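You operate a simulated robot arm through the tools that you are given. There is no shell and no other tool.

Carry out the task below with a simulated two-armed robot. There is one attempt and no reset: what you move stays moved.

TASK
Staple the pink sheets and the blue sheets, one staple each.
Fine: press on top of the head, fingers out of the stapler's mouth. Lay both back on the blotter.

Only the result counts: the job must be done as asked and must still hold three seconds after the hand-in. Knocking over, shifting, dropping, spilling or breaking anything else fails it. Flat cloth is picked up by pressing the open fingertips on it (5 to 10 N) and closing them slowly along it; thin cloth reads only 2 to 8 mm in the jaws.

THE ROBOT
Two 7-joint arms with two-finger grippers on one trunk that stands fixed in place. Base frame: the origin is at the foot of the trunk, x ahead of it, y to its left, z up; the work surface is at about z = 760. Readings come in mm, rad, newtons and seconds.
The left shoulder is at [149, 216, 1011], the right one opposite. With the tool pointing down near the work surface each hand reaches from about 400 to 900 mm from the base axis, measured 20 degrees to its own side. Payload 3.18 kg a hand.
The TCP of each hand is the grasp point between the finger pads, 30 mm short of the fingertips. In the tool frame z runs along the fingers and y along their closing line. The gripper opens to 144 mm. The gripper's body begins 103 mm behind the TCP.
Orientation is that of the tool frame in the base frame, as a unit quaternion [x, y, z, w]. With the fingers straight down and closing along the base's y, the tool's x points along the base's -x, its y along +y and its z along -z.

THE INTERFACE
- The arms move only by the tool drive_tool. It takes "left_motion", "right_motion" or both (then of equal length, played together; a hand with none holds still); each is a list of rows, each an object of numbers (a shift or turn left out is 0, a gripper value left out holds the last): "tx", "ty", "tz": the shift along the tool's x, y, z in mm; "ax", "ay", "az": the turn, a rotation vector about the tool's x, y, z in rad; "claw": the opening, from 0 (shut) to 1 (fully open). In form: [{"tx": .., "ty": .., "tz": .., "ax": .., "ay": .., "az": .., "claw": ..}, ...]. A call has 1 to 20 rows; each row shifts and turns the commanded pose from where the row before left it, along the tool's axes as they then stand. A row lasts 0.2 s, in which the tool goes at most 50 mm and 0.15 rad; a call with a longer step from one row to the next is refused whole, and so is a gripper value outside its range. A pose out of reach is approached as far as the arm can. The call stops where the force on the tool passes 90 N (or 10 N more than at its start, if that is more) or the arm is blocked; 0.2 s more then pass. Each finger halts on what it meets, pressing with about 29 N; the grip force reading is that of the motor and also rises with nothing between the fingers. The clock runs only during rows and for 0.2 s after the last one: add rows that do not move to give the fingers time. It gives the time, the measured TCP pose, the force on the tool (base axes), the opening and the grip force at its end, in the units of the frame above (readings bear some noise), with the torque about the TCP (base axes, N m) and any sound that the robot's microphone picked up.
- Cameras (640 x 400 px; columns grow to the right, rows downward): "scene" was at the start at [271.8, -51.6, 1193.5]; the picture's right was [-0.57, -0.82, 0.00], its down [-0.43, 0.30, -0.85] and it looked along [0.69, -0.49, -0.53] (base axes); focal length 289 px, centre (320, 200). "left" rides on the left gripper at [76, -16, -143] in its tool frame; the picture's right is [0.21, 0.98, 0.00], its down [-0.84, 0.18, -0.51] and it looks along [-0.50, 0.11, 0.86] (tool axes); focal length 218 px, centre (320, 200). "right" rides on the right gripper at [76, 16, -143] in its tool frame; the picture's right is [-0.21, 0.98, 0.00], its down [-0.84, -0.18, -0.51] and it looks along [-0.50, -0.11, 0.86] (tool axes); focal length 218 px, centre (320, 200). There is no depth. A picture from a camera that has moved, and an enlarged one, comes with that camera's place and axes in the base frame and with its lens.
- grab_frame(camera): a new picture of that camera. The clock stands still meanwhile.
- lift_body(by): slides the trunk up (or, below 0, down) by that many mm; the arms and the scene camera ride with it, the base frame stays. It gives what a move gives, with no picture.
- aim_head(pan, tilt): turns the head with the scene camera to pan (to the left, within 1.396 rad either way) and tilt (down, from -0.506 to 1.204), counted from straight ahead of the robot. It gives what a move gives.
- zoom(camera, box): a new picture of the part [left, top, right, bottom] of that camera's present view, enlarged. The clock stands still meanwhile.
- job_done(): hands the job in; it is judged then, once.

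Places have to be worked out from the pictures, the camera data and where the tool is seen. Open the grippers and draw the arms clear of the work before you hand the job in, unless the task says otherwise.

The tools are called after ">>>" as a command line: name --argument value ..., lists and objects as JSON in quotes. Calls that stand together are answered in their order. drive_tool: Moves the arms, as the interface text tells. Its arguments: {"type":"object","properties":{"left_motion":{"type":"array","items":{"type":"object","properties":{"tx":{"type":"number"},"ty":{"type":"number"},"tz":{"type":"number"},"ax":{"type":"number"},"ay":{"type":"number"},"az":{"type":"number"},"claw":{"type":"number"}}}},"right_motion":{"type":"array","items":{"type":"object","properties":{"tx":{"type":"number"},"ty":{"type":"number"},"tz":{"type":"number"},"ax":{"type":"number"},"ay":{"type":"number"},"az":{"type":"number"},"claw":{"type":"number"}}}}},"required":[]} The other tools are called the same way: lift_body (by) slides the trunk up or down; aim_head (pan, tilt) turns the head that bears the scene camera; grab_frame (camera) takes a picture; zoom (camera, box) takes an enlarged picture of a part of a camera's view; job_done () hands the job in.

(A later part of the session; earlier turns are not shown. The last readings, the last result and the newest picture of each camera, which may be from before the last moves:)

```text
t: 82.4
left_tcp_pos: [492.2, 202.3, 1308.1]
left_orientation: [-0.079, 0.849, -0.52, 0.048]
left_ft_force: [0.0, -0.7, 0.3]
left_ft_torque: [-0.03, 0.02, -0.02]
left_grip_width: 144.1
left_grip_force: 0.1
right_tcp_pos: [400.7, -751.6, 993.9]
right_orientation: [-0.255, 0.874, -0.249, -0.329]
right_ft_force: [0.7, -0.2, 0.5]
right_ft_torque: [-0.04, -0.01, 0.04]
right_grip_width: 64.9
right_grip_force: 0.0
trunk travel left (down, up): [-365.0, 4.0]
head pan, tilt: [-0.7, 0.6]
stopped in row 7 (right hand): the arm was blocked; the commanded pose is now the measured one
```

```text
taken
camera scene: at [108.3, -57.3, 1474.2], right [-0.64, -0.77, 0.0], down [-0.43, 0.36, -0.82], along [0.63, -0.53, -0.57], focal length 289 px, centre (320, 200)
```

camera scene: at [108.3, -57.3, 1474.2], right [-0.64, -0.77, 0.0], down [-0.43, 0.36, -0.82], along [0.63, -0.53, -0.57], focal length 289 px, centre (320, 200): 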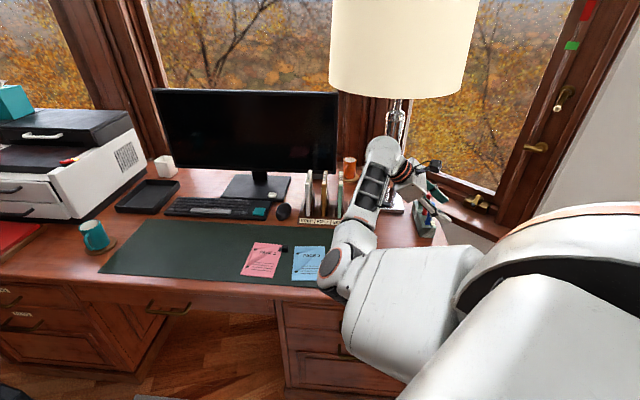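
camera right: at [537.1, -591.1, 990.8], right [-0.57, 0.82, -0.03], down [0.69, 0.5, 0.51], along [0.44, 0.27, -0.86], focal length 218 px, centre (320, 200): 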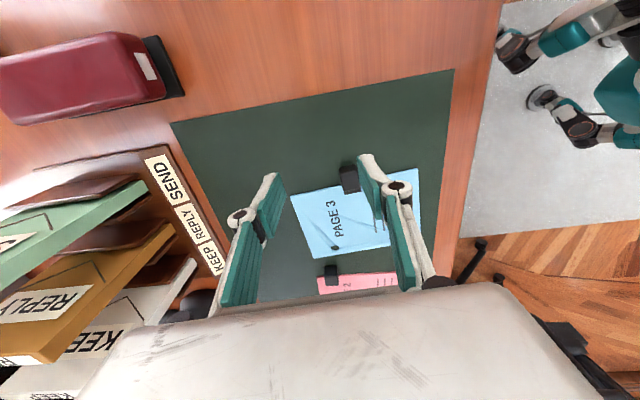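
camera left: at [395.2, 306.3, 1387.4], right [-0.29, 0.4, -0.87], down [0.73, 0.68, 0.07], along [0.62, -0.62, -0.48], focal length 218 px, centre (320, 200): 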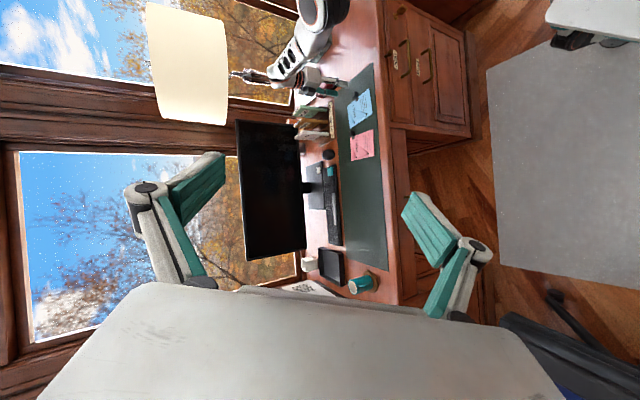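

The elbow is lower now. I un-roll the hand about the wrist and look at what remains.

>>> drive_tool --right_motion '[{"tx": -36, "ty": 11, "ax": -0.043, "ay": -0.132}, {"tx": -36, "ty": 11, "ax": -0.043, "ay": -0.132}, {"tx": -36, "ty": 11, "ax": -0.043, "ay": -0.132}, {"tx": -36, "ty": 11, "ax": -0.043, "ay": -0.132}, {"tx": -36, "ty": 11, "ax": -0.043, "ay": -0.132}, {"tx": -36, "ty": 11, "ax": -0.043, "ay": -0.132}, {}]'

>>> grab_frame --camera "scene"

```text
t: 84.0
left_tcp_pos: [492.5, 202.5, 1308.8]
left_orientation: [-0.08, 0.849, -0.52, 0.049]
left_ft_force: [1.3, 0.3, 0.1]
left_ft_torque: [0.0, 0.0, 0.0]
left_grip_width: 144.4
left_grip_force: 0.0
right_tcp_pos: [529.5, -601.2, 884.8]
right_orientation: [-0.291, 0.957, -0.017, 0.005]
right_ft_force: [0.8, 0.2, 0.3]
right_ft_torque: [0.01, -0.01, -0.01]
right_grip_width: 64.8
right_grip_force: 0.1
trunk travel left (down, up): [-365.0, 4.0]
head pan, tilt: [-0.7, 0.6]
```

```text
taken
camera scene: at [108.0, -57.4, 1474.2], right [-0.64, -0.77, 0.0], down [-0.43, 0.36, -0.83], along [0.63, -0.53, -0.56], focal length 289 px, centre (320, 200)
```

scene: 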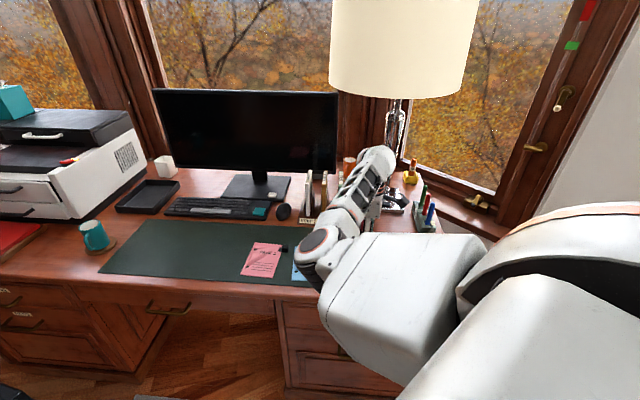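

The elbow posture seems to be a fixed function of the hand pose. So I test a different grasp yaw (about 140°, fingers closing across the sheet edge), which should pull the elbow outward.

>>> drive_tool --right_motion '[{"az": 0.143}, {"az": 0.143}, {"az": 0.143}, {"az": 0.143}, {"az": 0.143}, {"az": 0.143}, {"az": 0.143}, {"az": 0.143}, {"az": 0.143}, {}, {"ty": 20}, {"ty": 20}, {"ty": 20}, {}]'

>>> grab_frame --camera "scene"

```text
t: 87.2
left_tcp_pos: [492.6, 203.1, 1309.1]
left_orientation: [-0.079, 0.849, -0.52, 0.049]
left_ft_force: [0.2, -0.7, 0.1]
left_ft_torque: [0.02, 0.01, 0.02]
left_grip_width: 144.2
left_grip_force: 0.0
right_tcp_pos: [560.0, -590.8, 900.6]
right_orientation: [0.366, 0.93, -0.021, 0.026]
right_ft_force: [-0.3, 0.2, -1.1]
right_ft_torque: [0.0, -0.05, 0.01]
right_grip_width: 65.1
right_grip_force: 0.1
trunk travel left (down, up): [-365.0, 4.0]
head pan, tilt: [-0.7, 0.6]
stopped in row 14 (right hand): the arm was blocked; the commanded pose is now the measured one
```

```text
taken
camera scene: at [108.0, -57.5, 1474.2], right [-0.64, -0.77, 0.0], down [-0.43, 0.36, -0.83], along [0.63, -0.53, -0.56], focal length 289 px, centre (320, 200)
```

scene: 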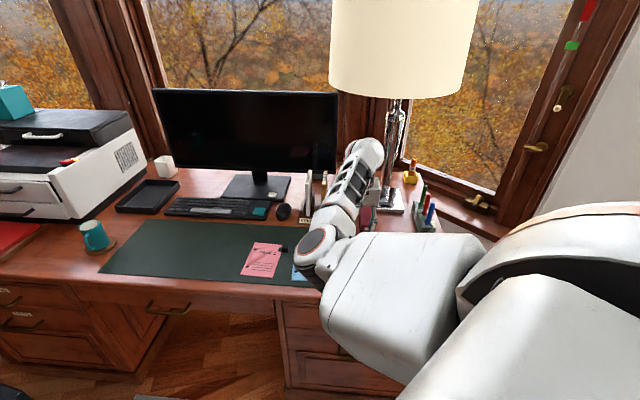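

The limit is independent of yaw. The earlier high posture with the forearm straight up was the way to the other elbow side; I go back up there, and this time I'll push left from it before coming forward.

>>> drive_tool --right_motion '[{"az": -0.1}, {"az": -0.1}, {"az": -0.09}, {"tx": 6.5, "tz": -40, "ty": 7, "ay": -0.13}, {"tx": 1.2, "tz": -40.5, "ty": 7, "ay": -0.13}, {"tx": -4.1, "tz": -40.3, "ty": 7, "ay": -0.13}, {"tx": -9.2, "tz": -39.5, "ty": 7, "ay": -0.13}, {"tx": -14.4, "tz": -37.9, "ty": 7, "ay": -0.13}, {"tx": -19, "tz": -35.7, "ty": 7, "ay": -0.13}, {"tx": -23.7, "tz": -32.9, "ty": 7, "ay": -0.13}, {"tx": -27.5, "tz": -29.7, "ty": 7}, {"tx": -27.5, "tz": -29.7, "ty": 7}, {"tx": -27.5, "tz": -29.7, "ty": 7}, {}]'

>>> grab_frame --camera "scene"

```text
t: 88.4
left_tcp_pos: [491.9, 201.8, 1307.8]
left_orientation: [-0.08, 0.849, -0.52, 0.049]
left_ft_force: [-0.3, -0.1, -0.8]
left_ft_torque: [-0.01, -0.04, -0.02]
left_grip_width: 144.1
left_grip_force: 0.0
right_tcp_pos: [500.8, -666.9, 1013.3]
right_orientation: [0.294, 0.937, -0.097, 0.16]
right_ft_force: [0.2, 0.1, 0.6]
right_ft_torque: [0.01, 0.03, -0.02]
right_grip_width: 65.0
right_grip_force: 0.1
trunk travel left (down, up): [-365.0, 4.0]
head pan, tilt: [-0.7, 0.6]
stopped in row 6 (right hand): the arm was blocked; the commanded pose is now the measured one
```

```text
taken
camera scene: at [108.1, -57.0, 1474.2], right [-0.64, -0.77, 0.0], down [-0.43, 0.36, -0.83], along [0.63, -0.53, -0.56], focal length 289 px, centre (320, 200)
```

scene: 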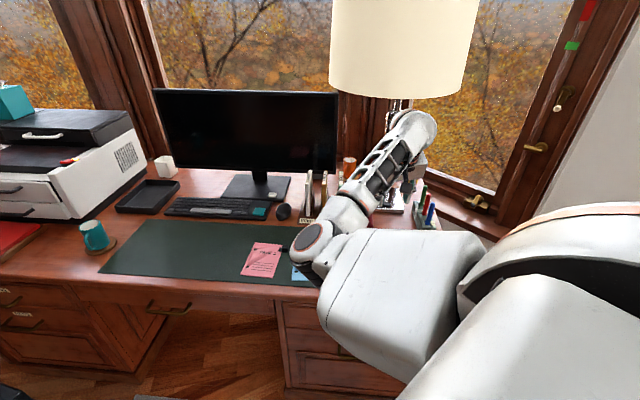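

Pushing back up there just rides the limit. Numbers show I miss by only about 3° at the clip, so a 17° lean of the tool (wrist shifted to the right) is enough. I level the tool, turn to the grasp yaw on the right side, and approach from there low.

>>> drive_tool --right_motion '[{"ax": -0.03, "ay": 0.122}, {"ax": -0.03, "ay": 0.122}, {"ax": -0.03, "ay": 0.122}, {"az": -0.146, "tz": 10}, {"az": -0.146, "tz": 10}, {"az": -0.146, "tz": 10}, {"az": -0.146, "tz": 10}, {"az": -0.146, "tz": 10}, {"az": -0.146, "tz": 10}, {"az": -0.146, "tz": 10}, {"az": -0.146, "tz": 10}, {"az": -0.146, "tz": 10}, {"az": -0.146, "tz": 10}, {}]'

```text
t: 91.4
left_tcp_pos: [491.8, 203.4, 1308.5]
left_orientation: [-0.08, 0.849, -0.52, 0.048]
left_ft_force: [-0.2, -0.3, -0.3]
left_ft_torque: [0.01, 0.03, 0.04]
left_grip_width: 144.0
left_grip_force: 0.1
right_tcp_pos: [503.3, -662.4, 910.7]
right_orientation: [-0.418, 0.909, 0.001, 0.0]
right_ft_force: [-0.4, 0.6, -0.4]
right_ft_torque: [0.0, -0.02, 0.01]
right_grip_width: 64.7
right_grip_force: 0.2
trunk travel left (down, up): [-365.0, 4.0]
head pan, tilt: [-0.7, 0.6]
```

That pose is clean. Now I lean the tool by 0.3 rad, descend to about z 830 and slide in toward the clip from the right.

>>> drive_tool --right_motion '[{"tx": -28, "ay": -0.1}, {"tx": -28, "ay": -0.1}, {"tx": -28, "ay": -0.1}, {"tx": 8.4, "tz": 27}, {"tx": 8.4, "tz": 27}, {"tx": 8.4, "tz": 27}, {}, {"tx": -15, "tz": 4.6, "ty": 3}, {"tx": -15, "tz": 4.6, "ty": 3}, {"tx": -15, "tz": 4.6, "ty": 3}, {}]'

>>> grab_frame --camera "right"

```text
t: 93.8
left_tcp_pos: [492.7, 202.5, 1310.1]
left_orientation: [-0.079, 0.849, -0.52, 0.049]
left_ft_force: [0.3, 0.2, 0.8]
left_ft_torque: [0.03, 0.01, 0.01]
left_grip_width: 144.0
left_grip_force: 0.1
right_tcp_pos: [580.5, -557.2, 835.8]
right_orientation: [-0.411, 0.899, 0.064, 0.136]
right_ft_force: [0.0, 0.1, -0.5]
right_ft_torque: [0.01, 0.04, -0.03]
right_grip_width: 64.8
right_grip_force: 0.1
trunk travel left (down, up): [-365.0, 4.0]
head pan, tilt: [-0.7, 0.6]
```

```text
taken
camera right: at [494.6, -634.6, 949.1], right [-0.61, 0.79, 0.06], down [0.57, 0.38, 0.73], along [0.56, 0.48, -0.68], focal length 218 px, centre (320, 200)
```

right: 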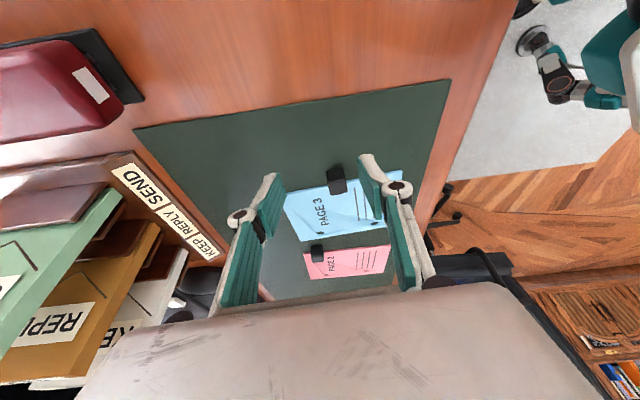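

Tracking is good. I continue in small steps toward the clip.

>>> drive_tool --right_motion '[{"tx": -11, "tz": 3.4, "ty": 2.4}, {"tx": -11, "tz": 3.4, "ty": 2.4}, {"tx": -11, "tz": 3.4, "ty": 2.4}, {"tx": -9, "tz": 2.8, "ty": 2.4}, {}, {}]'

>>> grab_frame --camera "right"

```text
t: 95.2
left_tcp_pos: [491.6, 203.3, 1308.1]
left_orientation: [-0.08, 0.849, -0.52, 0.048]
left_ft_force: [-0.6, 1.1, -0.5]
left_ft_torque: [-0.02, -0.03, 0.0]
left_grip_width: 144.1
left_grip_force: 0.0
right_tcp_pos: [602.0, -522.9, 835.9]
right_orientation: [-0.409, 0.9, 0.062, 0.136]
right_ft_force: [0.8, 0.1, 1.0]
right_ft_torque: [0.01, 0.0, -0.03]
right_grip_width: 64.6
right_grip_force: 0.1
trunk travel left (down, up): [-365.0, 4.0]
head pan, tilt: [-0.7, 0.6]
```

```text
taken
camera right: at [515.1, -599.1, 949.5], right [-0.61, 0.79, 0.06], down [0.57, 0.38, 0.73], along [0.56, 0.48, -0.68], focal length 218 px, centre (320, 200)
```

right: 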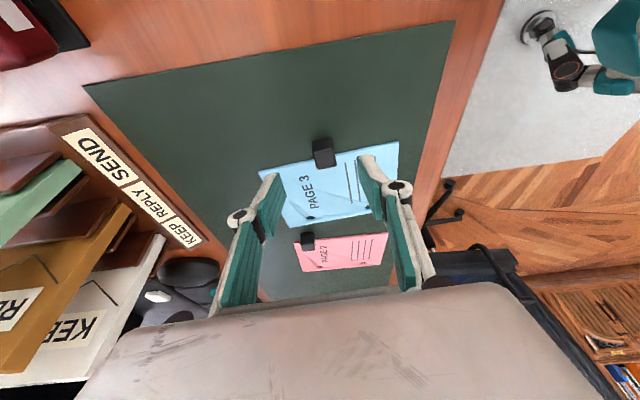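

The clip is right between the fingers' planes. I lower straight down to just above the blotter in small steps.

>>> drive_tool --right_motion '[{"tx": 2.6, "tz": 9.4, "ty": 1}, {"tx": 2.6, "tz": 9.4, "ty": 1}, {"tx": 2.6, "tz": 9.4, "ty": 1}, {"tx": 2.0, "tz": 7, "ty": 1}, {}, {}]'

>>> grab_frame --camera "right"

>>> zoom --camera "right" --box '[250, 110, 410, 270]'

```text
t: 96.6
left_tcp_pos: [491.0, 202.1, 1308.2]
left_orientation: [-0.079, 0.849, -0.521, 0.049]
left_ft_force: [-0.2, -0.2, -0.6]
left_ft_torque: [0.02, 0.0, 0.02]
left_grip_width: 144.0
left_grip_force: 0.0
right_tcp_pos: [597.8, -518.9, 799.3]
right_orientation: [-0.41, 0.9, 0.061, 0.135]
right_ft_force: [0.1, 0.6, -1.1]
right_ft_torque: [-0.02, -0.03, 0.01]
right_grip_width: 64.9
right_grip_force: 0.0
trunk travel left (down, up): [-365.0, 4.0]
head pan, tilt: [-0.7, 0.6]
```

```text
taken
camera right: at [512.5, -594.7, 912.7], right [-0.61, 0.79, 0.06], down [0.57, 0.38, 0.73], along [0.56, 0.48, -0.68], focal length 218 px, centre (320, 200)
```

right: 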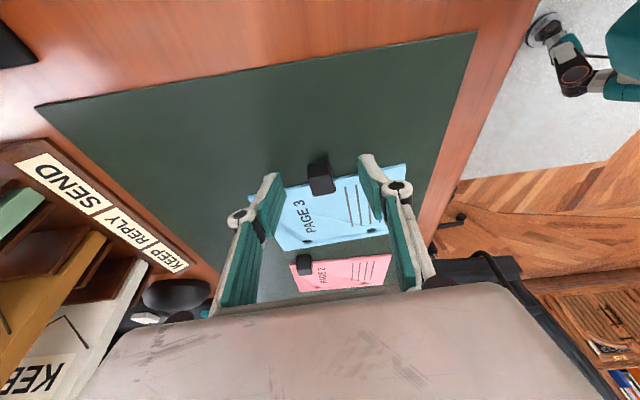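

```text
2.50 times, centred on (330, 190) of right
camera zoom: at [512.5, -594.7, 912.7], right [-0.61, 0.79, 0.06], down [0.57, 0.38, 0.73], along [0.56, 0.48, -0.68], focal length 546 px, centre (295, 225)
```

zoom: 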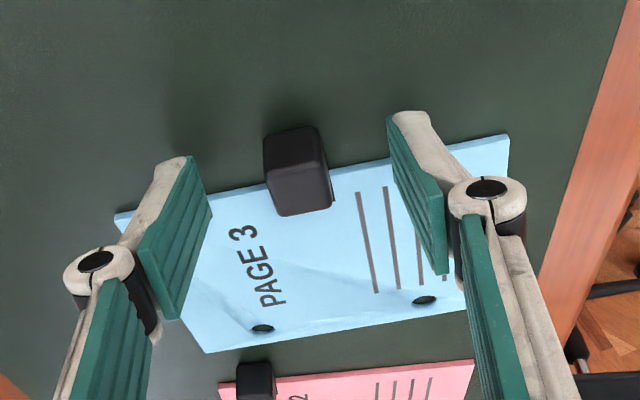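

The fingers straddle the clip at the right height, clear of the sheet. I close them gently.

>>> drive_tool --right_motion '[{"claw": 0.35}, {"claw": 0.25}, {"claw": 0.18}, {"claw": 0.12}, {"claw": 0.06}, {"claw": 0.0}, {}, {}]'

>>> zoom --camera "right" --box '[230, 110, 430, 270]'

```text
t: 98.4
left_tcp_pos: [492.4, 202.4, 1307.7]
left_orientation: [-0.08, 0.849, -0.52, 0.048]
left_ft_force: [-0.3, -0.1, 0.0]
left_ft_torque: [0.0, 0.0, 0.02]
left_grip_width: 143.9
left_grip_force: 0.1
right_tcp_pos: [600.1, -517.3, 798.9]
right_orientation: [-0.408, 0.901, 0.062, 0.135]
right_ft_force: [0.3, 0.1, -0.1]
right_ft_torque: [-0.01, 0.02, 0.01]
right_grip_width: 18.9
right_grip_force: 28.7
trunk travel left (down, up): [-365.0, 4.0]
head pan, tilt: [-0.7, 0.6]
```

```text
2.50 times, centred on (330, 190) of right
camera zoom: at [512.5, -594.7, 912.8], right [-0.61, 0.79, 0.06], down [0.57, 0.38, 0.73], along [0.56, 0.48, -0.68], focal length 546 px, centre (295, 225)
```

zoom: 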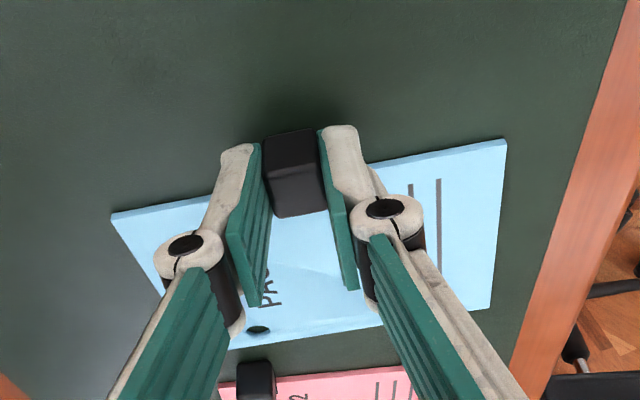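

The grip is firm (18.9 mm, 29 N). I lift the blue bundle 40 mm straight up and check that it comes along level.

>>> drive_tool --right_motion '[{"tx": -1.5, "tz": -4.8}, {"tx": -2.95, "tz": -9.55}, {"tx": -2.95, "tz": -9.55}, {"tx": -2.95, "tz": -9.55}, {"tx": -2.95, "tz": -9.55}, {}]'

>>> grab_frame --camera "right"

>>> grab_frame --camera "scene"

```text
t: 99.8
left_tcp_pos: [491.7, 203.0, 1308.9]
left_orientation: [-0.079, 0.849, -0.52, 0.048]
left_ft_force: [0.0, -0.1, -1.0]
left_ft_torque: [0.04, 0.04, 0.0]
left_grip_width: 143.9
left_grip_force: 0.0
right_tcp_pos: [599.5, -526.6, 847.7]
right_orientation: [-0.408, 0.902, 0.055, 0.134]
right_ft_force: [-0.8, -0.8, 0.0]
right_ft_torque: [0.01, 0.0, -0.03]
right_grip_width: 19.1
right_grip_force: 29.3
trunk travel left (down, up): [-365.0, 4.0]
head pan, tilt: [-0.7, 0.6]
```

```text
taken
camera right: at [512.4, -601.9, 962.1], right [-0.6, 0.8, 0.05], down [0.57, 0.38, 0.73], along [0.56, 0.47, -0.68], focal length 218 px, centre (320, 200)
```

right: 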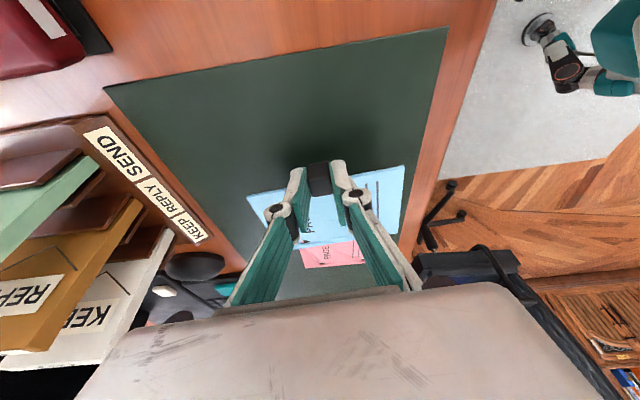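

```text
taken
camera scene: at [108.2, -57.3, 1474.2], right [-0.64, -0.77, 0.0], down [-0.43, 0.36, -0.82], along [0.63, -0.53, -0.57], focal length 289 px, centre (320, 200)
```

scene: 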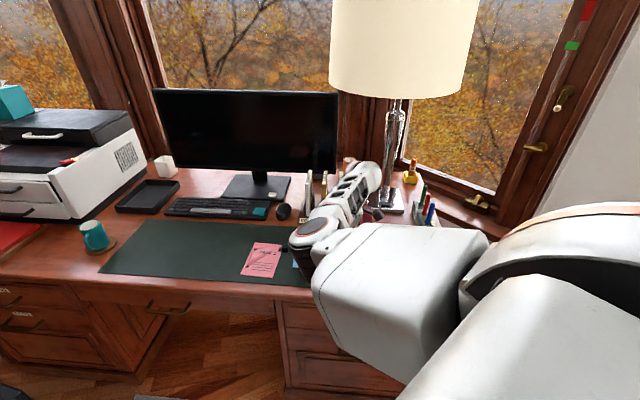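

The bundle lifted cleanly and level. I carry it to the right and up, toward the space in front of the stapler.

>>> drive_tool --right_motion '[{"tx": 27.3, "tz": -21, "ty": -4.2}, {"tx": 27.3, "tz": -21, "ty": -4.2}, {"tx": 27.3, "tz": -21, "ty": -4.2}, {"tx": 27.3, "tz": -21, "ty": -4.2}, {"tx": 27.3, "tz": -21, "ty": -4.2}, {"tx": 27.3, "tz": -21, "ty": -4.2}, {"tx": -6, "tz": -19}, {"tx": -6, "tz": -19}, {"tx": -6, "tz": -19}, {"tx": -6, "tz": -19}, {}]'

>>> grab_frame --camera "right"

```text
t: 102.2
left_tcp_pos: [492.5, 202.2, 1309.3]
left_orientation: [-0.08, 0.848, -0.521, 0.05]
left_ft_force: [-0.5, 0.1, 0.0]
left_ft_torque: [0.0, -0.03, -0.01]
left_grip_width: 144.2
left_grip_force: 0.1
right_tcp_pos: [492.3, -677.9, 993.8]
right_orientation: [-0.41, 0.9, 0.064, 0.135]
right_ft_force: [-0.2, 0.5, -0.3]
right_ft_torque: [0.0, 0.05, 0.0]
right_grip_width: 18.9
right_grip_force: 28.9
trunk travel left (down, up): [-365.0, 4.0]
head pan, tilt: [-0.7, 0.6]
```

```text
taken
camera right: at [406.3, -756.0, 1107.5], right [-0.61, 0.79, 0.06], down [0.57, 0.38, 0.73], along [0.56, 0.48, -0.68], focal length 218 px, centre (320, 200)
```

right: 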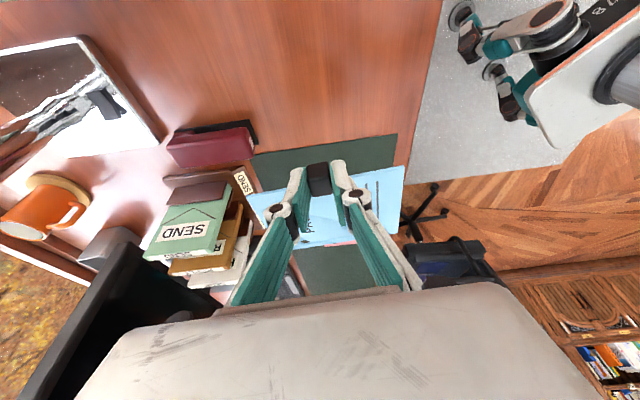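

The bundle hovers in front of the stapler, its title edge about 40 mm short of the mouth. I lower the trunk by 140 mm to bring the shoulder forward, the hand riding down with it.

>>> lift_body --by -140

>>> grab_frame --camera "right"

>>> grab_frame --camera "scene"

```text
t: 103.9
left_tcp_pos: [490.9, 203.4, 1168.4]
left_orientation: [-0.079, 0.849, -0.52, 0.05]
left_ft_force: [-0.5, -0.3, -0.2]
left_ft_torque: [0.0, -0.01, -0.02]
left_grip_width: 144.3
left_grip_force: 0.1
right_tcp_pos: [492.2, -677.6, 855.5]
right_orientation: [-0.41, 0.899, 0.063, 0.137]
right_ft_force: [-0.3, 0.1, 0.2]
right_ft_torque: [-0.04, 0.01, 0.0]
right_grip_width: 19.0
right_grip_force: 28.7
trunk travel left (down, up): [-225.0, 144.0]
head pan, tilt: [-0.7, 0.6]
```

```text
taken
camera right: at [406.6, -755.3, 968.9], right [-0.61, 0.79, 0.06], down [0.56, 0.38, 0.74], along [0.56, 0.48, -0.68], focal length 218 px, centre (320, 200)
```

right: 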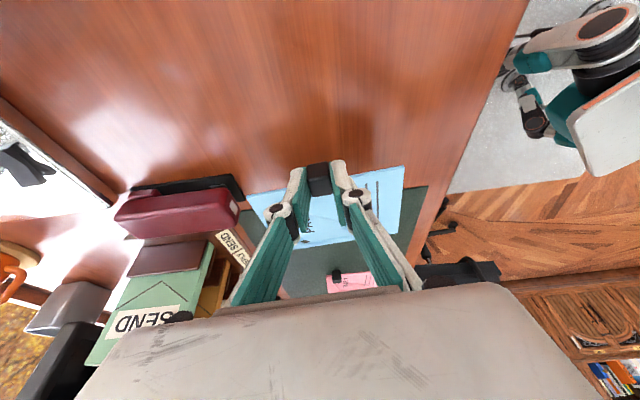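

```text
taken
camera scene: at [143.4, -57.2, 1332.6], right [-0.64, -0.77, 0.0], down [-0.43, 0.36, -0.83], along [0.63, -0.53, -0.56], focal length 289 px, centre (320, 200)
```

scene: 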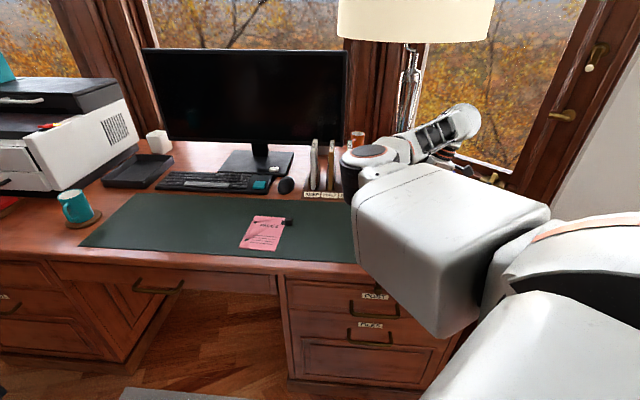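

Everything rode down smoothly. I zoom in on the stapler and the bundle to measure where they are relative to each other.

>>> zoom --camera "right" --box '[100, 140, 340, 290]'

>>> zoom --camera "right" --box '[220, 140, 420, 265]'

```text
2.67 times, centred on (220, 215) of right
camera zoom: at [406.6, -755.3, 968.9], right [-0.61, 0.79, 0.06], down [0.56, 0.38, 0.74], along [0.56, 0.48, -0.68], focal length 582 px, centre (587, 160)
```

zoom: 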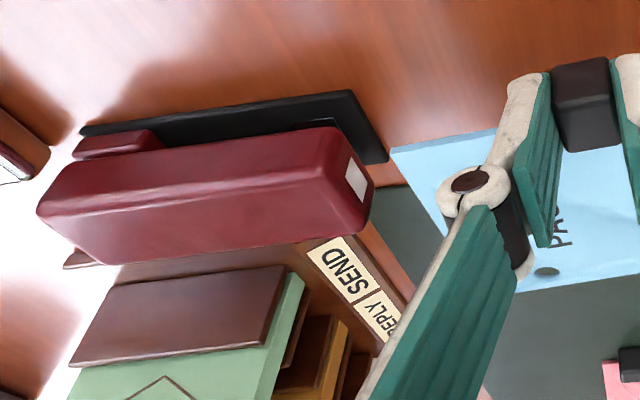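

```text
3.20 times, centred on (320, 202) of right
camera zoom: at [406.6, -755.3, 968.9], right [-0.61, 0.79, 0.06], down [0.56, 0.38, 0.74], along [0.56, 0.48, -0.68], focal length 698 px, centre (320, 192)
```

zoom: 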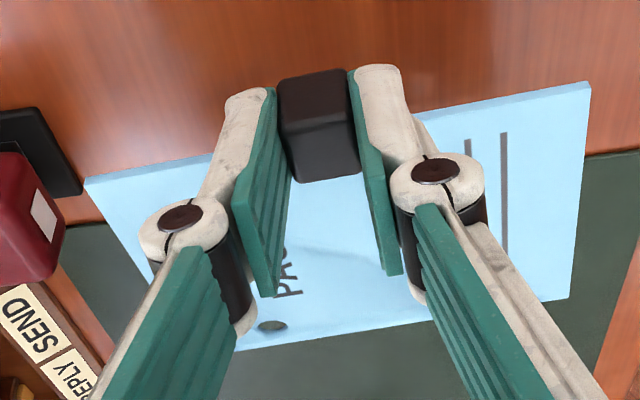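

The bundle is level at about z 821 and the stapler axis is at −46°. I turn the bundle by −5° to line up with the stapler, move to the pre-insert spot and lower to 12 mm above insertion height.

>>> drive_tool --right_motion '[{"ax": 0.028, "az": 0.09}, {"tx": 15.7, "tz": -4.8, "ty": -7.7}, {"tx": 15.7, "tz": -4.8, "ty": -7.7}, {}, {"tx": 3, "tz": 9.55}, {"tx": 3, "tz": 9.55}, {"tx": 3, "tz": 9.55}, {"tx": 1.5, "tz": 4.8}, {}, {}]'

>>> zoom --camera "right" --box '[100, 120, 340, 270]'

>>> grab_frame --camera "right"

```text
t: 106.1
left_tcp_pos: [490.7, 202.7, 1167.9]
left_orientation: [-0.08, 0.848, -0.521, 0.048]
left_ft_force: [0.1, -0.3, 0.5]
left_ft_torque: [0.05, 0.01, 0.0]
left_grip_width: 144.1
left_grip_force: 0.0
right_tcp_pos: [480.6, -711.8, 819.7]
right_orientation: [-0.368, 0.918, 0.056, 0.137]
right_ft_force: [0.1, 0.2, -0.5]
right_ft_torque: [-0.06, 0.05, -0.03]
right_grip_width: 19.0
right_grip_force: 29.1
trunk travel left (down, up): [-225.0, 144.0]
head pan, tilt: [-0.7, 0.6]
```

```text
2.67 times, centred on (220, 195) of right
camera zoom: at [386.9, -781.3, 932.5], right [-0.53, 0.84, 0.06], down [0.6, 0.32, 0.73], along [0.6, 0.43, -0.68], focal length 582 px, centre (587, 213)
```

zoom: 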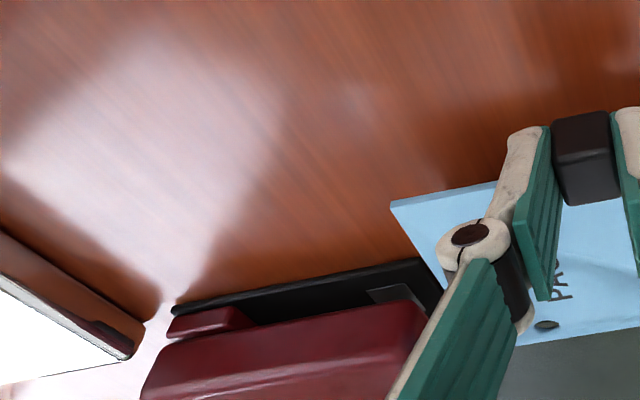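

```text
taken
camera right: at [386.9, -781.3, 932.5], right [-0.53, 0.84, 0.06], down [0.6, 0.32, 0.73], along [0.6, 0.43, -0.68], focal length 218 px, centre (320, 200)
```

right: 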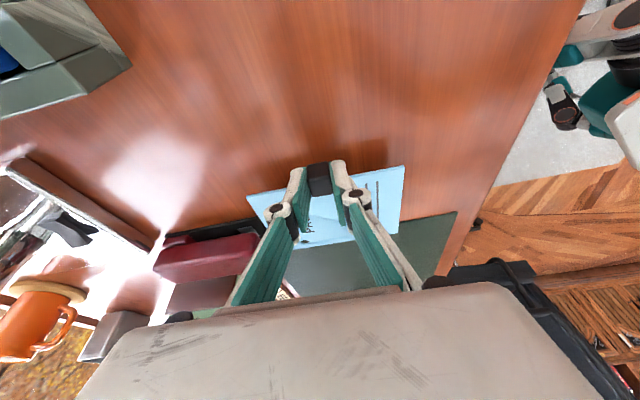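

The bundle's title edge is 14 mm short of the mouth, aligned within 1°, with the anvil plate 12–30 mm inside the front edge. I lower to gap height and start feeding it in.

>>> drive_tool --right_motion '[{"tx": 1.7, "tz": 5.3}, {"tx": 1.6, "tz": 5.2}, {}, {"ty": -6}, {"ty": -6}, {"ty": -6}, {}]'

>>> zoom --camera "right" --box '[140, 150, 380, 300]'

```text
t: 107.7
left_tcp_pos: [491.9, 202.6, 1167.7]
left_orientation: [-0.08, 0.849, -0.52, 0.049]
left_ft_force: [-0.9, -0.7, -0.1]
left_ft_torque: [0.0, 0.0, -0.01]
left_grip_width: 144.0
left_grip_force: 0.1
right_tcp_pos: [492.6, -725.8, 807.9]
right_orientation: [-0.369, 0.918, 0.056, 0.138]
right_ft_force: [0.4, 1.2, -0.5]
right_ft_torque: [0.01, 0.03, 0.04]
right_grip_width: 19.0
right_grip_force: 29.0
trunk travel left (down, up): [-225.0, 144.0]
head pan, tilt: [-0.7, 0.6]
```

```text
2.67 times, centred on (260, 225) of right
camera zoom: at [399.5, -794.1, 921.1], right [-0.53, 0.84, 0.06], down [0.6, 0.32, 0.73], along [0.6, 0.43, -0.68], focal length 582 px, centre (480, 133)
```

zoom: 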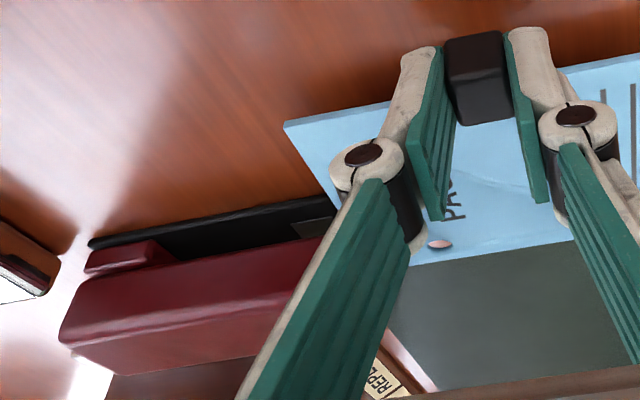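

The title edge is now just over the base's front lip with no contact force. I feed it in slowly, watching the force.

>>> drive_tool --right_motion '[{"ty": -4}, {"ty": -4}, {"ty": -4}, {}]'

>>> zoom --camera "right" --box '[140, 150, 380, 300]'

```text
t: 108.7
left_tcp_pos: [491.9, 203.0, 1167.5]
left_orientation: [-0.08, 0.849, -0.52, 0.048]
left_ft_force: [-0.5, 0.9, 0.0]
left_ft_torque: [0.02, 0.0, 0.0]
left_grip_width: 143.9
left_grip_force: 0.1
right_tcp_pos: [501.1, -733.9, 807.8]
right_orientation: [-0.368, 0.918, 0.057, 0.139]
right_ft_force: [-0.2, 0.0, -0.6]
right_ft_torque: [-0.01, 0.01, -0.02]
right_grip_width: 18.8
right_grip_force: 29.1
trunk travel left (down, up): [-225.0, 144.0]
head pan, tilt: [-0.7, 0.6]
```

```text
2.67 times, centred on (260, 225) of right
camera zoom: at [407.9, -802.0, 921.3], right [-0.53, 0.84, 0.06], down [0.6, 0.32, 0.73], along [0.6, 0.43, -0.68], focal length 582 px, centre (480, 133)
```

zoom: 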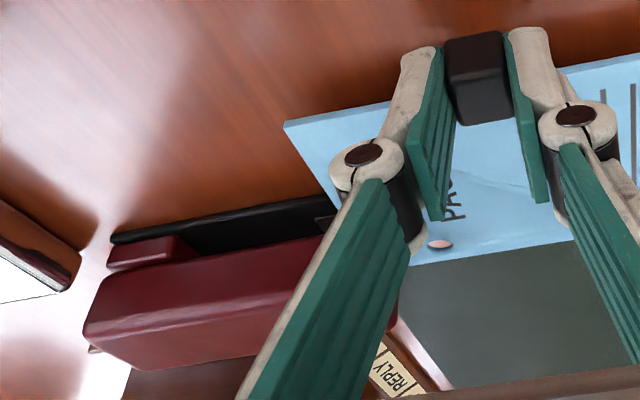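

Still no contact. I continue another 18 mm so the staple lands about 12 mm inside the edge.

>>> drive_tool --right_motion '[{"ty": -4}, {"ty": -4}, {"ty": -4}, {"ty": -4}, {"ty": -2}, {}]'

>>> zoom --camera "right" --box '[140, 150, 380, 300]'

>>> grab_frame --camera "scene"

```text
t: 110.1
left_tcp_pos: [491.2, 202.3, 1169.8]
left_orientation: [-0.08, 0.849, -0.52, 0.049]
left_ft_force: [0.5, -0.3, -0.8]
left_ft_torque: [-0.01, -0.01, 0.02]
left_grip_width: 144.4
left_grip_force: 0.1
right_tcp_pos: [513.7, -746.1, 807.1]
right_orientation: [-0.368, 0.918, 0.056, 0.138]
right_ft_force: [0.4, 0.4, -0.3]
right_ft_torque: [-0.01, 0.0, 0.02]
right_grip_width: 19.0
right_grip_force: 28.8
trunk travel left (down, up): [-225.0, 144.0]
head pan, tilt: [-0.7, 0.6]
```

```text
2.67 times, centred on (260, 225) of right
camera zoom: at [420.8, -815.6, 921.3], right [-0.53, 0.84, 0.06], down [0.6, 0.32, 0.73], along [0.6, 0.43, -0.68], focal length 582 px, centre (480, 133)
```

zoom: 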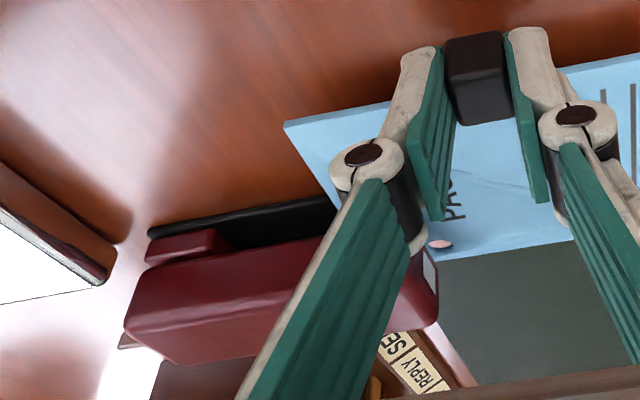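

```text
taken
camera scene: at [144.2, -57.3, 1332.3], right [-0.64, -0.77, 0.0], down [-0.43, 0.36, -0.83], along [0.63, -0.53, -0.56], focal length 289 px, centre (320, 200)
```

scene: 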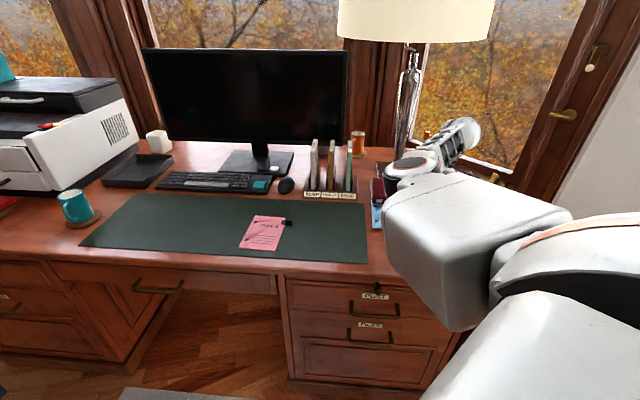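

The scene camera now sees the stapler and the blue bundle; I zoom in to verify that the edge is in the mouth.

>>> zoom --camera "scene" --box '[340, 160, 420, 240]'

>>> grab_frame --camera "left"

```text
5.00 times, centred on (380, 200) of scene
camera zoom: at [144.2, -57.3, 1332.3], right [-0.64, -0.77, 0.0], down [-0.43, 0.36, -0.83], along [0.63, -0.53, -0.56], focal length 1447 px, centre (20, 200)
```

zoom: 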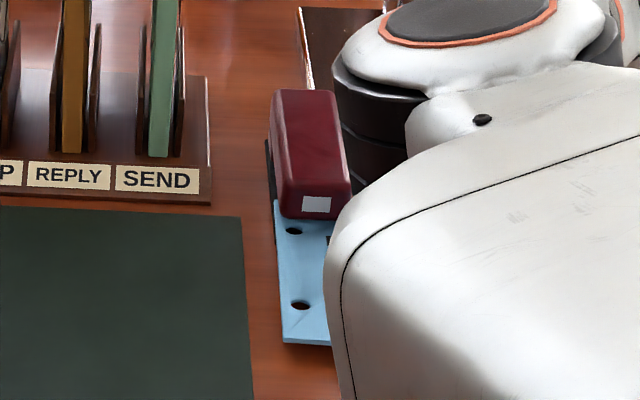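

```text
taken
camera left: at [395.2, 306.6, 1247.3], right [-0.29, 0.4, -0.87], down [0.73, 0.68, 0.07], along [0.62, -0.62, -0.49], focal length 218 px, centre (320, 200)
```

left: 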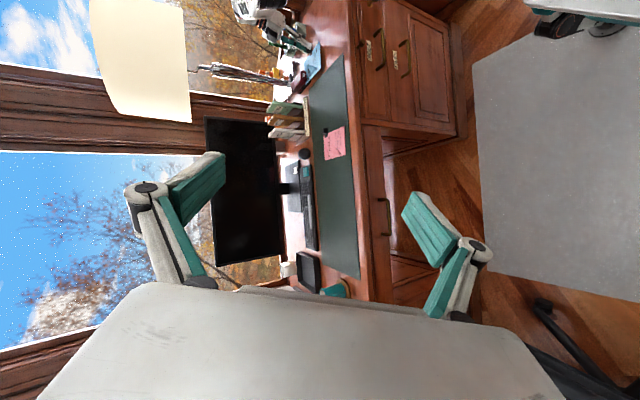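

The edge sits properly in the mouth, with the hole nearest it well outside the head. I lower the bundle a few millimetres onto the base and then open the fingers a little.

>>> drive_tool --right_motion '[{"tx": 0.6, "tz": 1.9}, {"tx": 0.6, "tz": 1.9}, {}, {}]'

>>> zoom --camera "scene" --box '[340, 160, 420, 240]'

```text
t: 111.1
left_tcp_pos: [492.7, 202.2, 1168.2]
left_orientation: [-0.08, 0.849, -0.52, 0.049]
left_ft_force: [-0.1, -0.5, 0.6]
left_ft_torque: [0.0, -0.01, -0.01]
left_grip_width: 143.9
left_grip_force: 0.1
right_tcp_pos: [513.2, -747.1, 804.0]
right_orientation: [-0.368, 0.918, 0.056, 0.138]
right_ft_force: [0.1, -0.5, 0.0]
right_ft_torque: [-0.04, 0.03, 0.0]
right_grip_width: 19.0
right_grip_force: 29.3
trunk travel left (down, up): [-225.0, 144.0]
head pan, tilt: [-0.7, 0.6]
```

```text
5.00 times, centred on (380, 200) of scene
camera zoom: at [144.3, -57.2, 1332.3], right [-0.64, -0.77, 0.0], down [-0.43, 0.36, -0.83], along [0.63, -0.53, -0.56], focal length 1447 px, centre (20, 200)
```

zoom: 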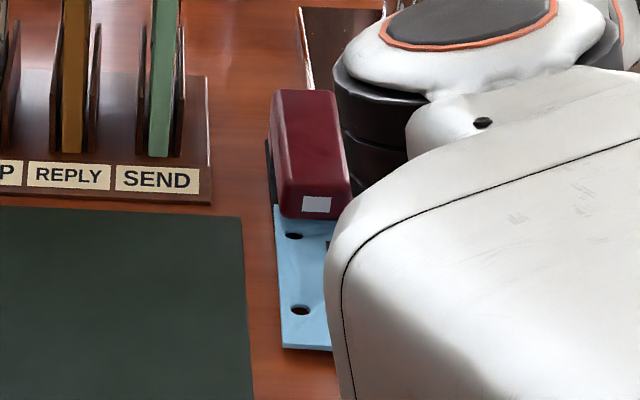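

No contact yet; I lower 2 mm at a time.

>>> drive_tool --right_motion '[{"tx": 0.6, "tz": 1.9}, {}, {}]'

>>> drive_tool --right_motion '[{"tx": 0.6, "tz": 1.9}, {}, {}]'

>>> zoom --camera "scene" --box '[340, 160, 420, 240]'

```text
t: 111.9
left_tcp_pos: [491.8, 203.4, 1168.9]
left_orientation: [-0.079, 0.849, -0.52, 0.049]
left_ft_force: [-0.5, -0.1, -1.0]
left_ft_torque: [0.01, 0.01, -0.02]
left_grip_width: 144.0
left_grip_force: 0.1
right_tcp_pos: [513.8, -746.2, 801.4]
right_orientation: [-0.368, 0.918, 0.056, 0.138]
right_ft_force: [-0.1, -1.2, -0.3]
right_ft_torque: [0.01, 0.03, 0.02]
right_grip_width: 19.1
right_grip_force: 28.9
trunk travel left (down, up): [-225.0, 144.0]
head pan, tilt: [-0.7, 0.6]
```

```text
t: 112.7
left_tcp_pos: [491.6, 203.3, 1167.8]
left_orientation: [-0.079, 0.849, -0.521, 0.049]
left_ft_force: [0.1, 0.1, 0.2]
left_ft_torque: [0.02, 0.0, 0.02]
left_grip_width: 143.9
left_grip_force: 0.1
right_tcp_pos: [512.9, -746.4, 799.4]
right_orientation: [-0.368, 0.918, 0.057, 0.139]
right_ft_force: [0.2, 0.1, 3.2]
right_ft_torque: [0.08, -0.3, -0.05]
right_grip_width: 19.2
right_grip_force: 28.9
trunk travel left (down, up): [-225.0, 144.0]
head pan, tilt: [-0.7, 0.6]
```

```text
5.00 times, centred on (380, 200) of scene
camera zoom: at [143.9, -56.9, 1332.4], right [-0.64, -0.77, 0.0], down [-0.43, 0.36, -0.83], along [0.63, -0.53, -0.56], focal length 1447 px, centre (20, 200)
```

zoom: 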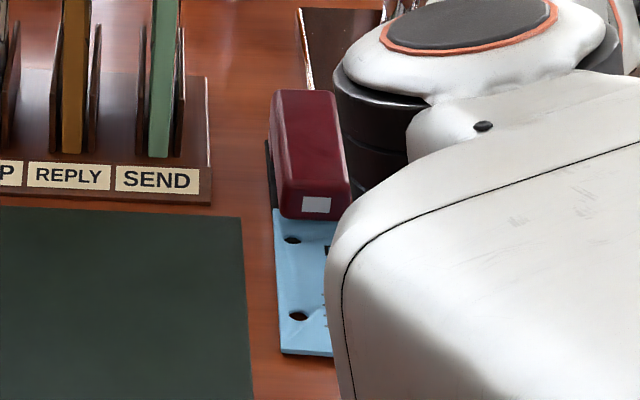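

Light contact (3 N): the bundle rests on the base. I open the fingers slowly.

>>> drive_tool --right_motion '[{"claw": 0.15}, {"claw": 0.18}, {"claw": 0.24}, {"claw": 0.32}, {}, {}]'

>>> zoom --camera "scene" --box '[340, 160, 420, 240]'

>>> grab_frame --camera "right"

```text
t: 114.1
left_tcp_pos: [491.2, 203.2, 1168.7]
left_orientation: [-0.079, 0.849, -0.52, 0.049]
left_ft_force: [-0.4, 0.0, -0.2]
left_ft_torque: [0.01, -0.01, 0.03]
left_grip_width: 144.0
left_grip_force: 0.0
right_tcp_pos: [513.7, -746.3, 798.6]
right_orientation: [-0.368, 0.918, 0.057, 0.139]
right_ft_force: [-0.2, -0.5, -0.3]
right_ft_torque: [0.02, -0.02, 0.01]
right_grip_width: 46.1
right_grip_force: 0.0
trunk travel left (down, up): [-225.0, 144.0]
head pan, tilt: [-0.7, 0.6]
```

```text
5.00 times, centred on (380, 200) of scene
camera zoom: at [144.2, -57.2, 1332.3], right [-0.64, -0.77, 0.0], down [-0.43, 0.36, -0.83], along [0.63, -0.53, -0.56], focal length 1447 px, centre (20, 200)
```

zoom: 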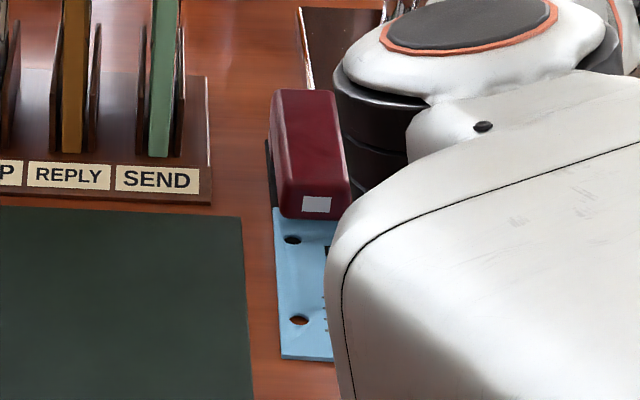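

```text
taken
camera right: at [420.5, -815.2, 913.0], right [-0.53, 0.84, 0.06], down [0.6, 0.32, 0.73], along [0.6, 0.43, -0.68], focal length 218 px, centre (320, 200)
```

right: 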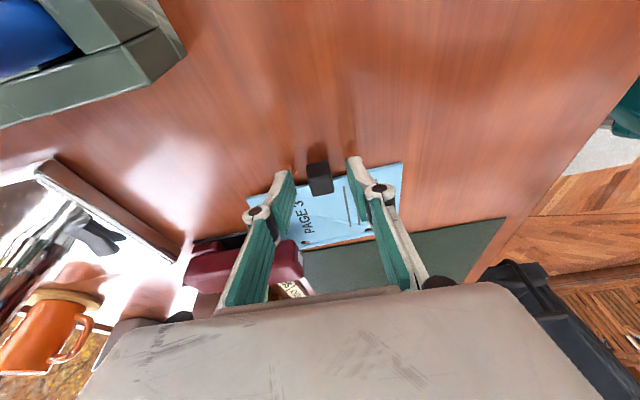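

The bundle stays in the mouth with its clip on the desk. I lift the hand straight up out of the way.

>>> drive_tool --right_motion '[{"tx": -1.5, "tz": -4.8}, {"tx": -3, "tz": -9.5}, {"tx": -4.4, "tz": -14.3}, {"tx": -4.4, "tz": -14.3}, {"tx": -4.4, "tz": -14.3}, {"tx": -4.4, "tz": -14.3}, {"tx": -4.4, "tz": -14.3}, {"tx": -4.4, "tz": -14.3}, {"tx": -4.4, "tz": -14.3}, {"tx": -4.4, "tz": -14.3}, {}]'

>>> grab_frame --camera "right"

```text
t: 116.5
left_tcp_pos: [492.0, 202.2, 1168.9]
left_orientation: [-0.08, 0.849, -0.52, 0.049]
left_ft_force: [0.4, 0.3, 0.5]
left_ft_torque: [-0.01, 0.01, 0.01]
left_grip_width: 143.9
left_grip_force: 0.0
right_tcp_pos: [513.3, -747.2, 935.3]
right_orientation: [-0.367, 0.918, 0.057, 0.139]
right_ft_force: [0.8, 0.2, -0.1]
right_ft_torque: [0.02, 0.03, 0.0]
right_grip_width: 46.0
right_grip_force: 0.2
trunk travel left (down, up): [-225.0, 144.0]
head pan, tilt: [-0.7, 0.6]
```

```text
taken
camera right: at [419.7, -815.6, 1048.2], right [-0.53, 0.84, 0.06], down [0.6, 0.32, 0.73], along [0.6, 0.43, -0.68], focal length 218 px, centre (320, 200)
```

right: 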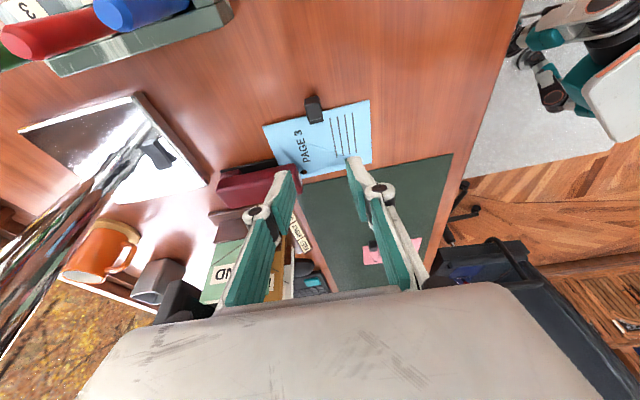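

The bundle stayed put. I zoom in to measure how deep it lies in the stapler and where the head is.

>>> zoom --camera "right" --box '[200, 80, 400, 230]'

```text
2.67 times, centred on (300, 155) of right
camera zoom: at [419.7, -815.6, 1048.2], right [-0.53, 0.84, 0.06], down [0.6, 0.32, 0.73], along [0.6, 0.43, -0.68], focal length 582 px, centre (373, 320)
```

zoom: 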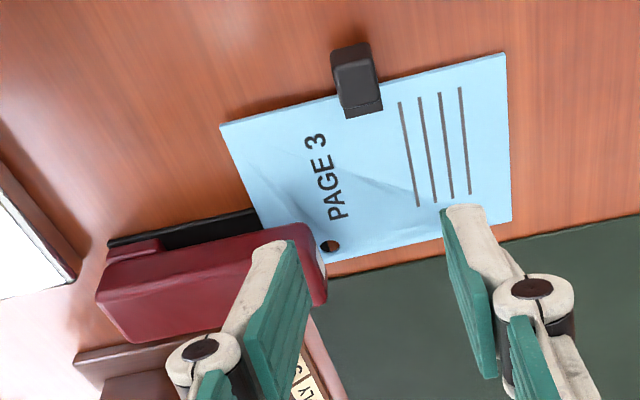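

The bundle's edge lies 33 mm inside the front, as planned. I lower the trunk by 75 mm for reach, then close the fingers and level the hand.

>>> lift_body --by -60

>>> drive_tool --right_motion '[{"claw": 0.2}, {"claw": 0.1}, {"claw": 0.0}, {"ay": 0.1, "tz": -5}, {"ay": 0.1, "tz": -5}, {"ay": 0.087, "tz": -5}, {"ax": 0.1}, {"ax": 0.1}, {}]'

>>> grab_frame --camera "right"

>>> grab_frame --camera "scene"

```text
t: 117.5
left_tcp_pos: [489.8, 201.9, 1110.3]
left_orientation: [-0.078, 0.849, -0.521, 0.05]
left_ft_force: [0.8, 0.0, 0.0]
left_ft_torque: [0.06, -0.03, 0.06]
left_grip_width: 144.3
left_grip_force: 0.0
right_tcp_pos: [512.8, -745.6, 877.0]
right_orientation: [-0.369, 0.917, 0.056, 0.14]
right_ft_force: [-0.6, 0.6, 1.0]
right_ft_torque: [-0.02, -0.08, -0.01]
right_grip_width: 45.9
right_grip_force: 0.1
trunk travel left (down, up): [-165.0, 204.0]
head pan, tilt: [-0.7, 0.6]
```

```text
t: 119.5
left_tcp_pos: [491.9, 202.9, 1109.9]
left_orientation: [-0.079, 0.849, -0.52, 0.049]
left_ft_force: [-0.7, 0.0, -0.5]
left_ft_torque: [0.03, -0.01, -0.01]
left_grip_width: 144.0
left_grip_force: 0.0
right_tcp_pos: [511.1, -748.7, 889.6]
right_orientation: [-0.371, 0.923, -0.09, 0.043]
right_ft_force: [-0.8, 0.4, -0.4]
right_ft_torque: [0.01, -0.02, -0.03]
right_grip_width: 0.0
right_grip_force: 28.7
trunk travel left (down, up): [-165.0, 204.0]
head pan, tilt: [-0.7, 0.6]
```

```text
taken
camera right: at [425.0, -771.6, 1025.0], right [-0.51, 0.84, -0.19], down [0.66, 0.52, 0.54], along [0.56, 0.15, -0.82], focal length 218 px, centre (320, 200)
```

right: 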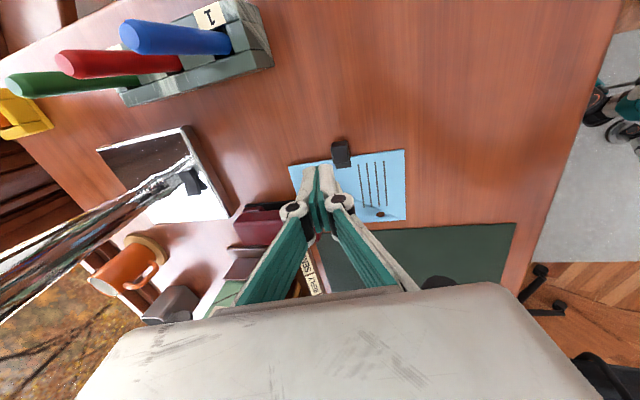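

```text
taken
camera scene: at [195.4, -57.1, 1268.0], right [-0.64, -0.77, 0.0], down [-0.43, 0.36, -0.83], along [0.63, -0.53, -0.56], focal length 289 px, centre (320, 200)
```

scene: 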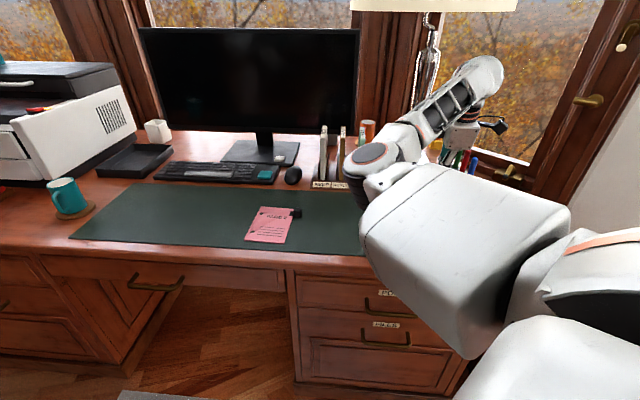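

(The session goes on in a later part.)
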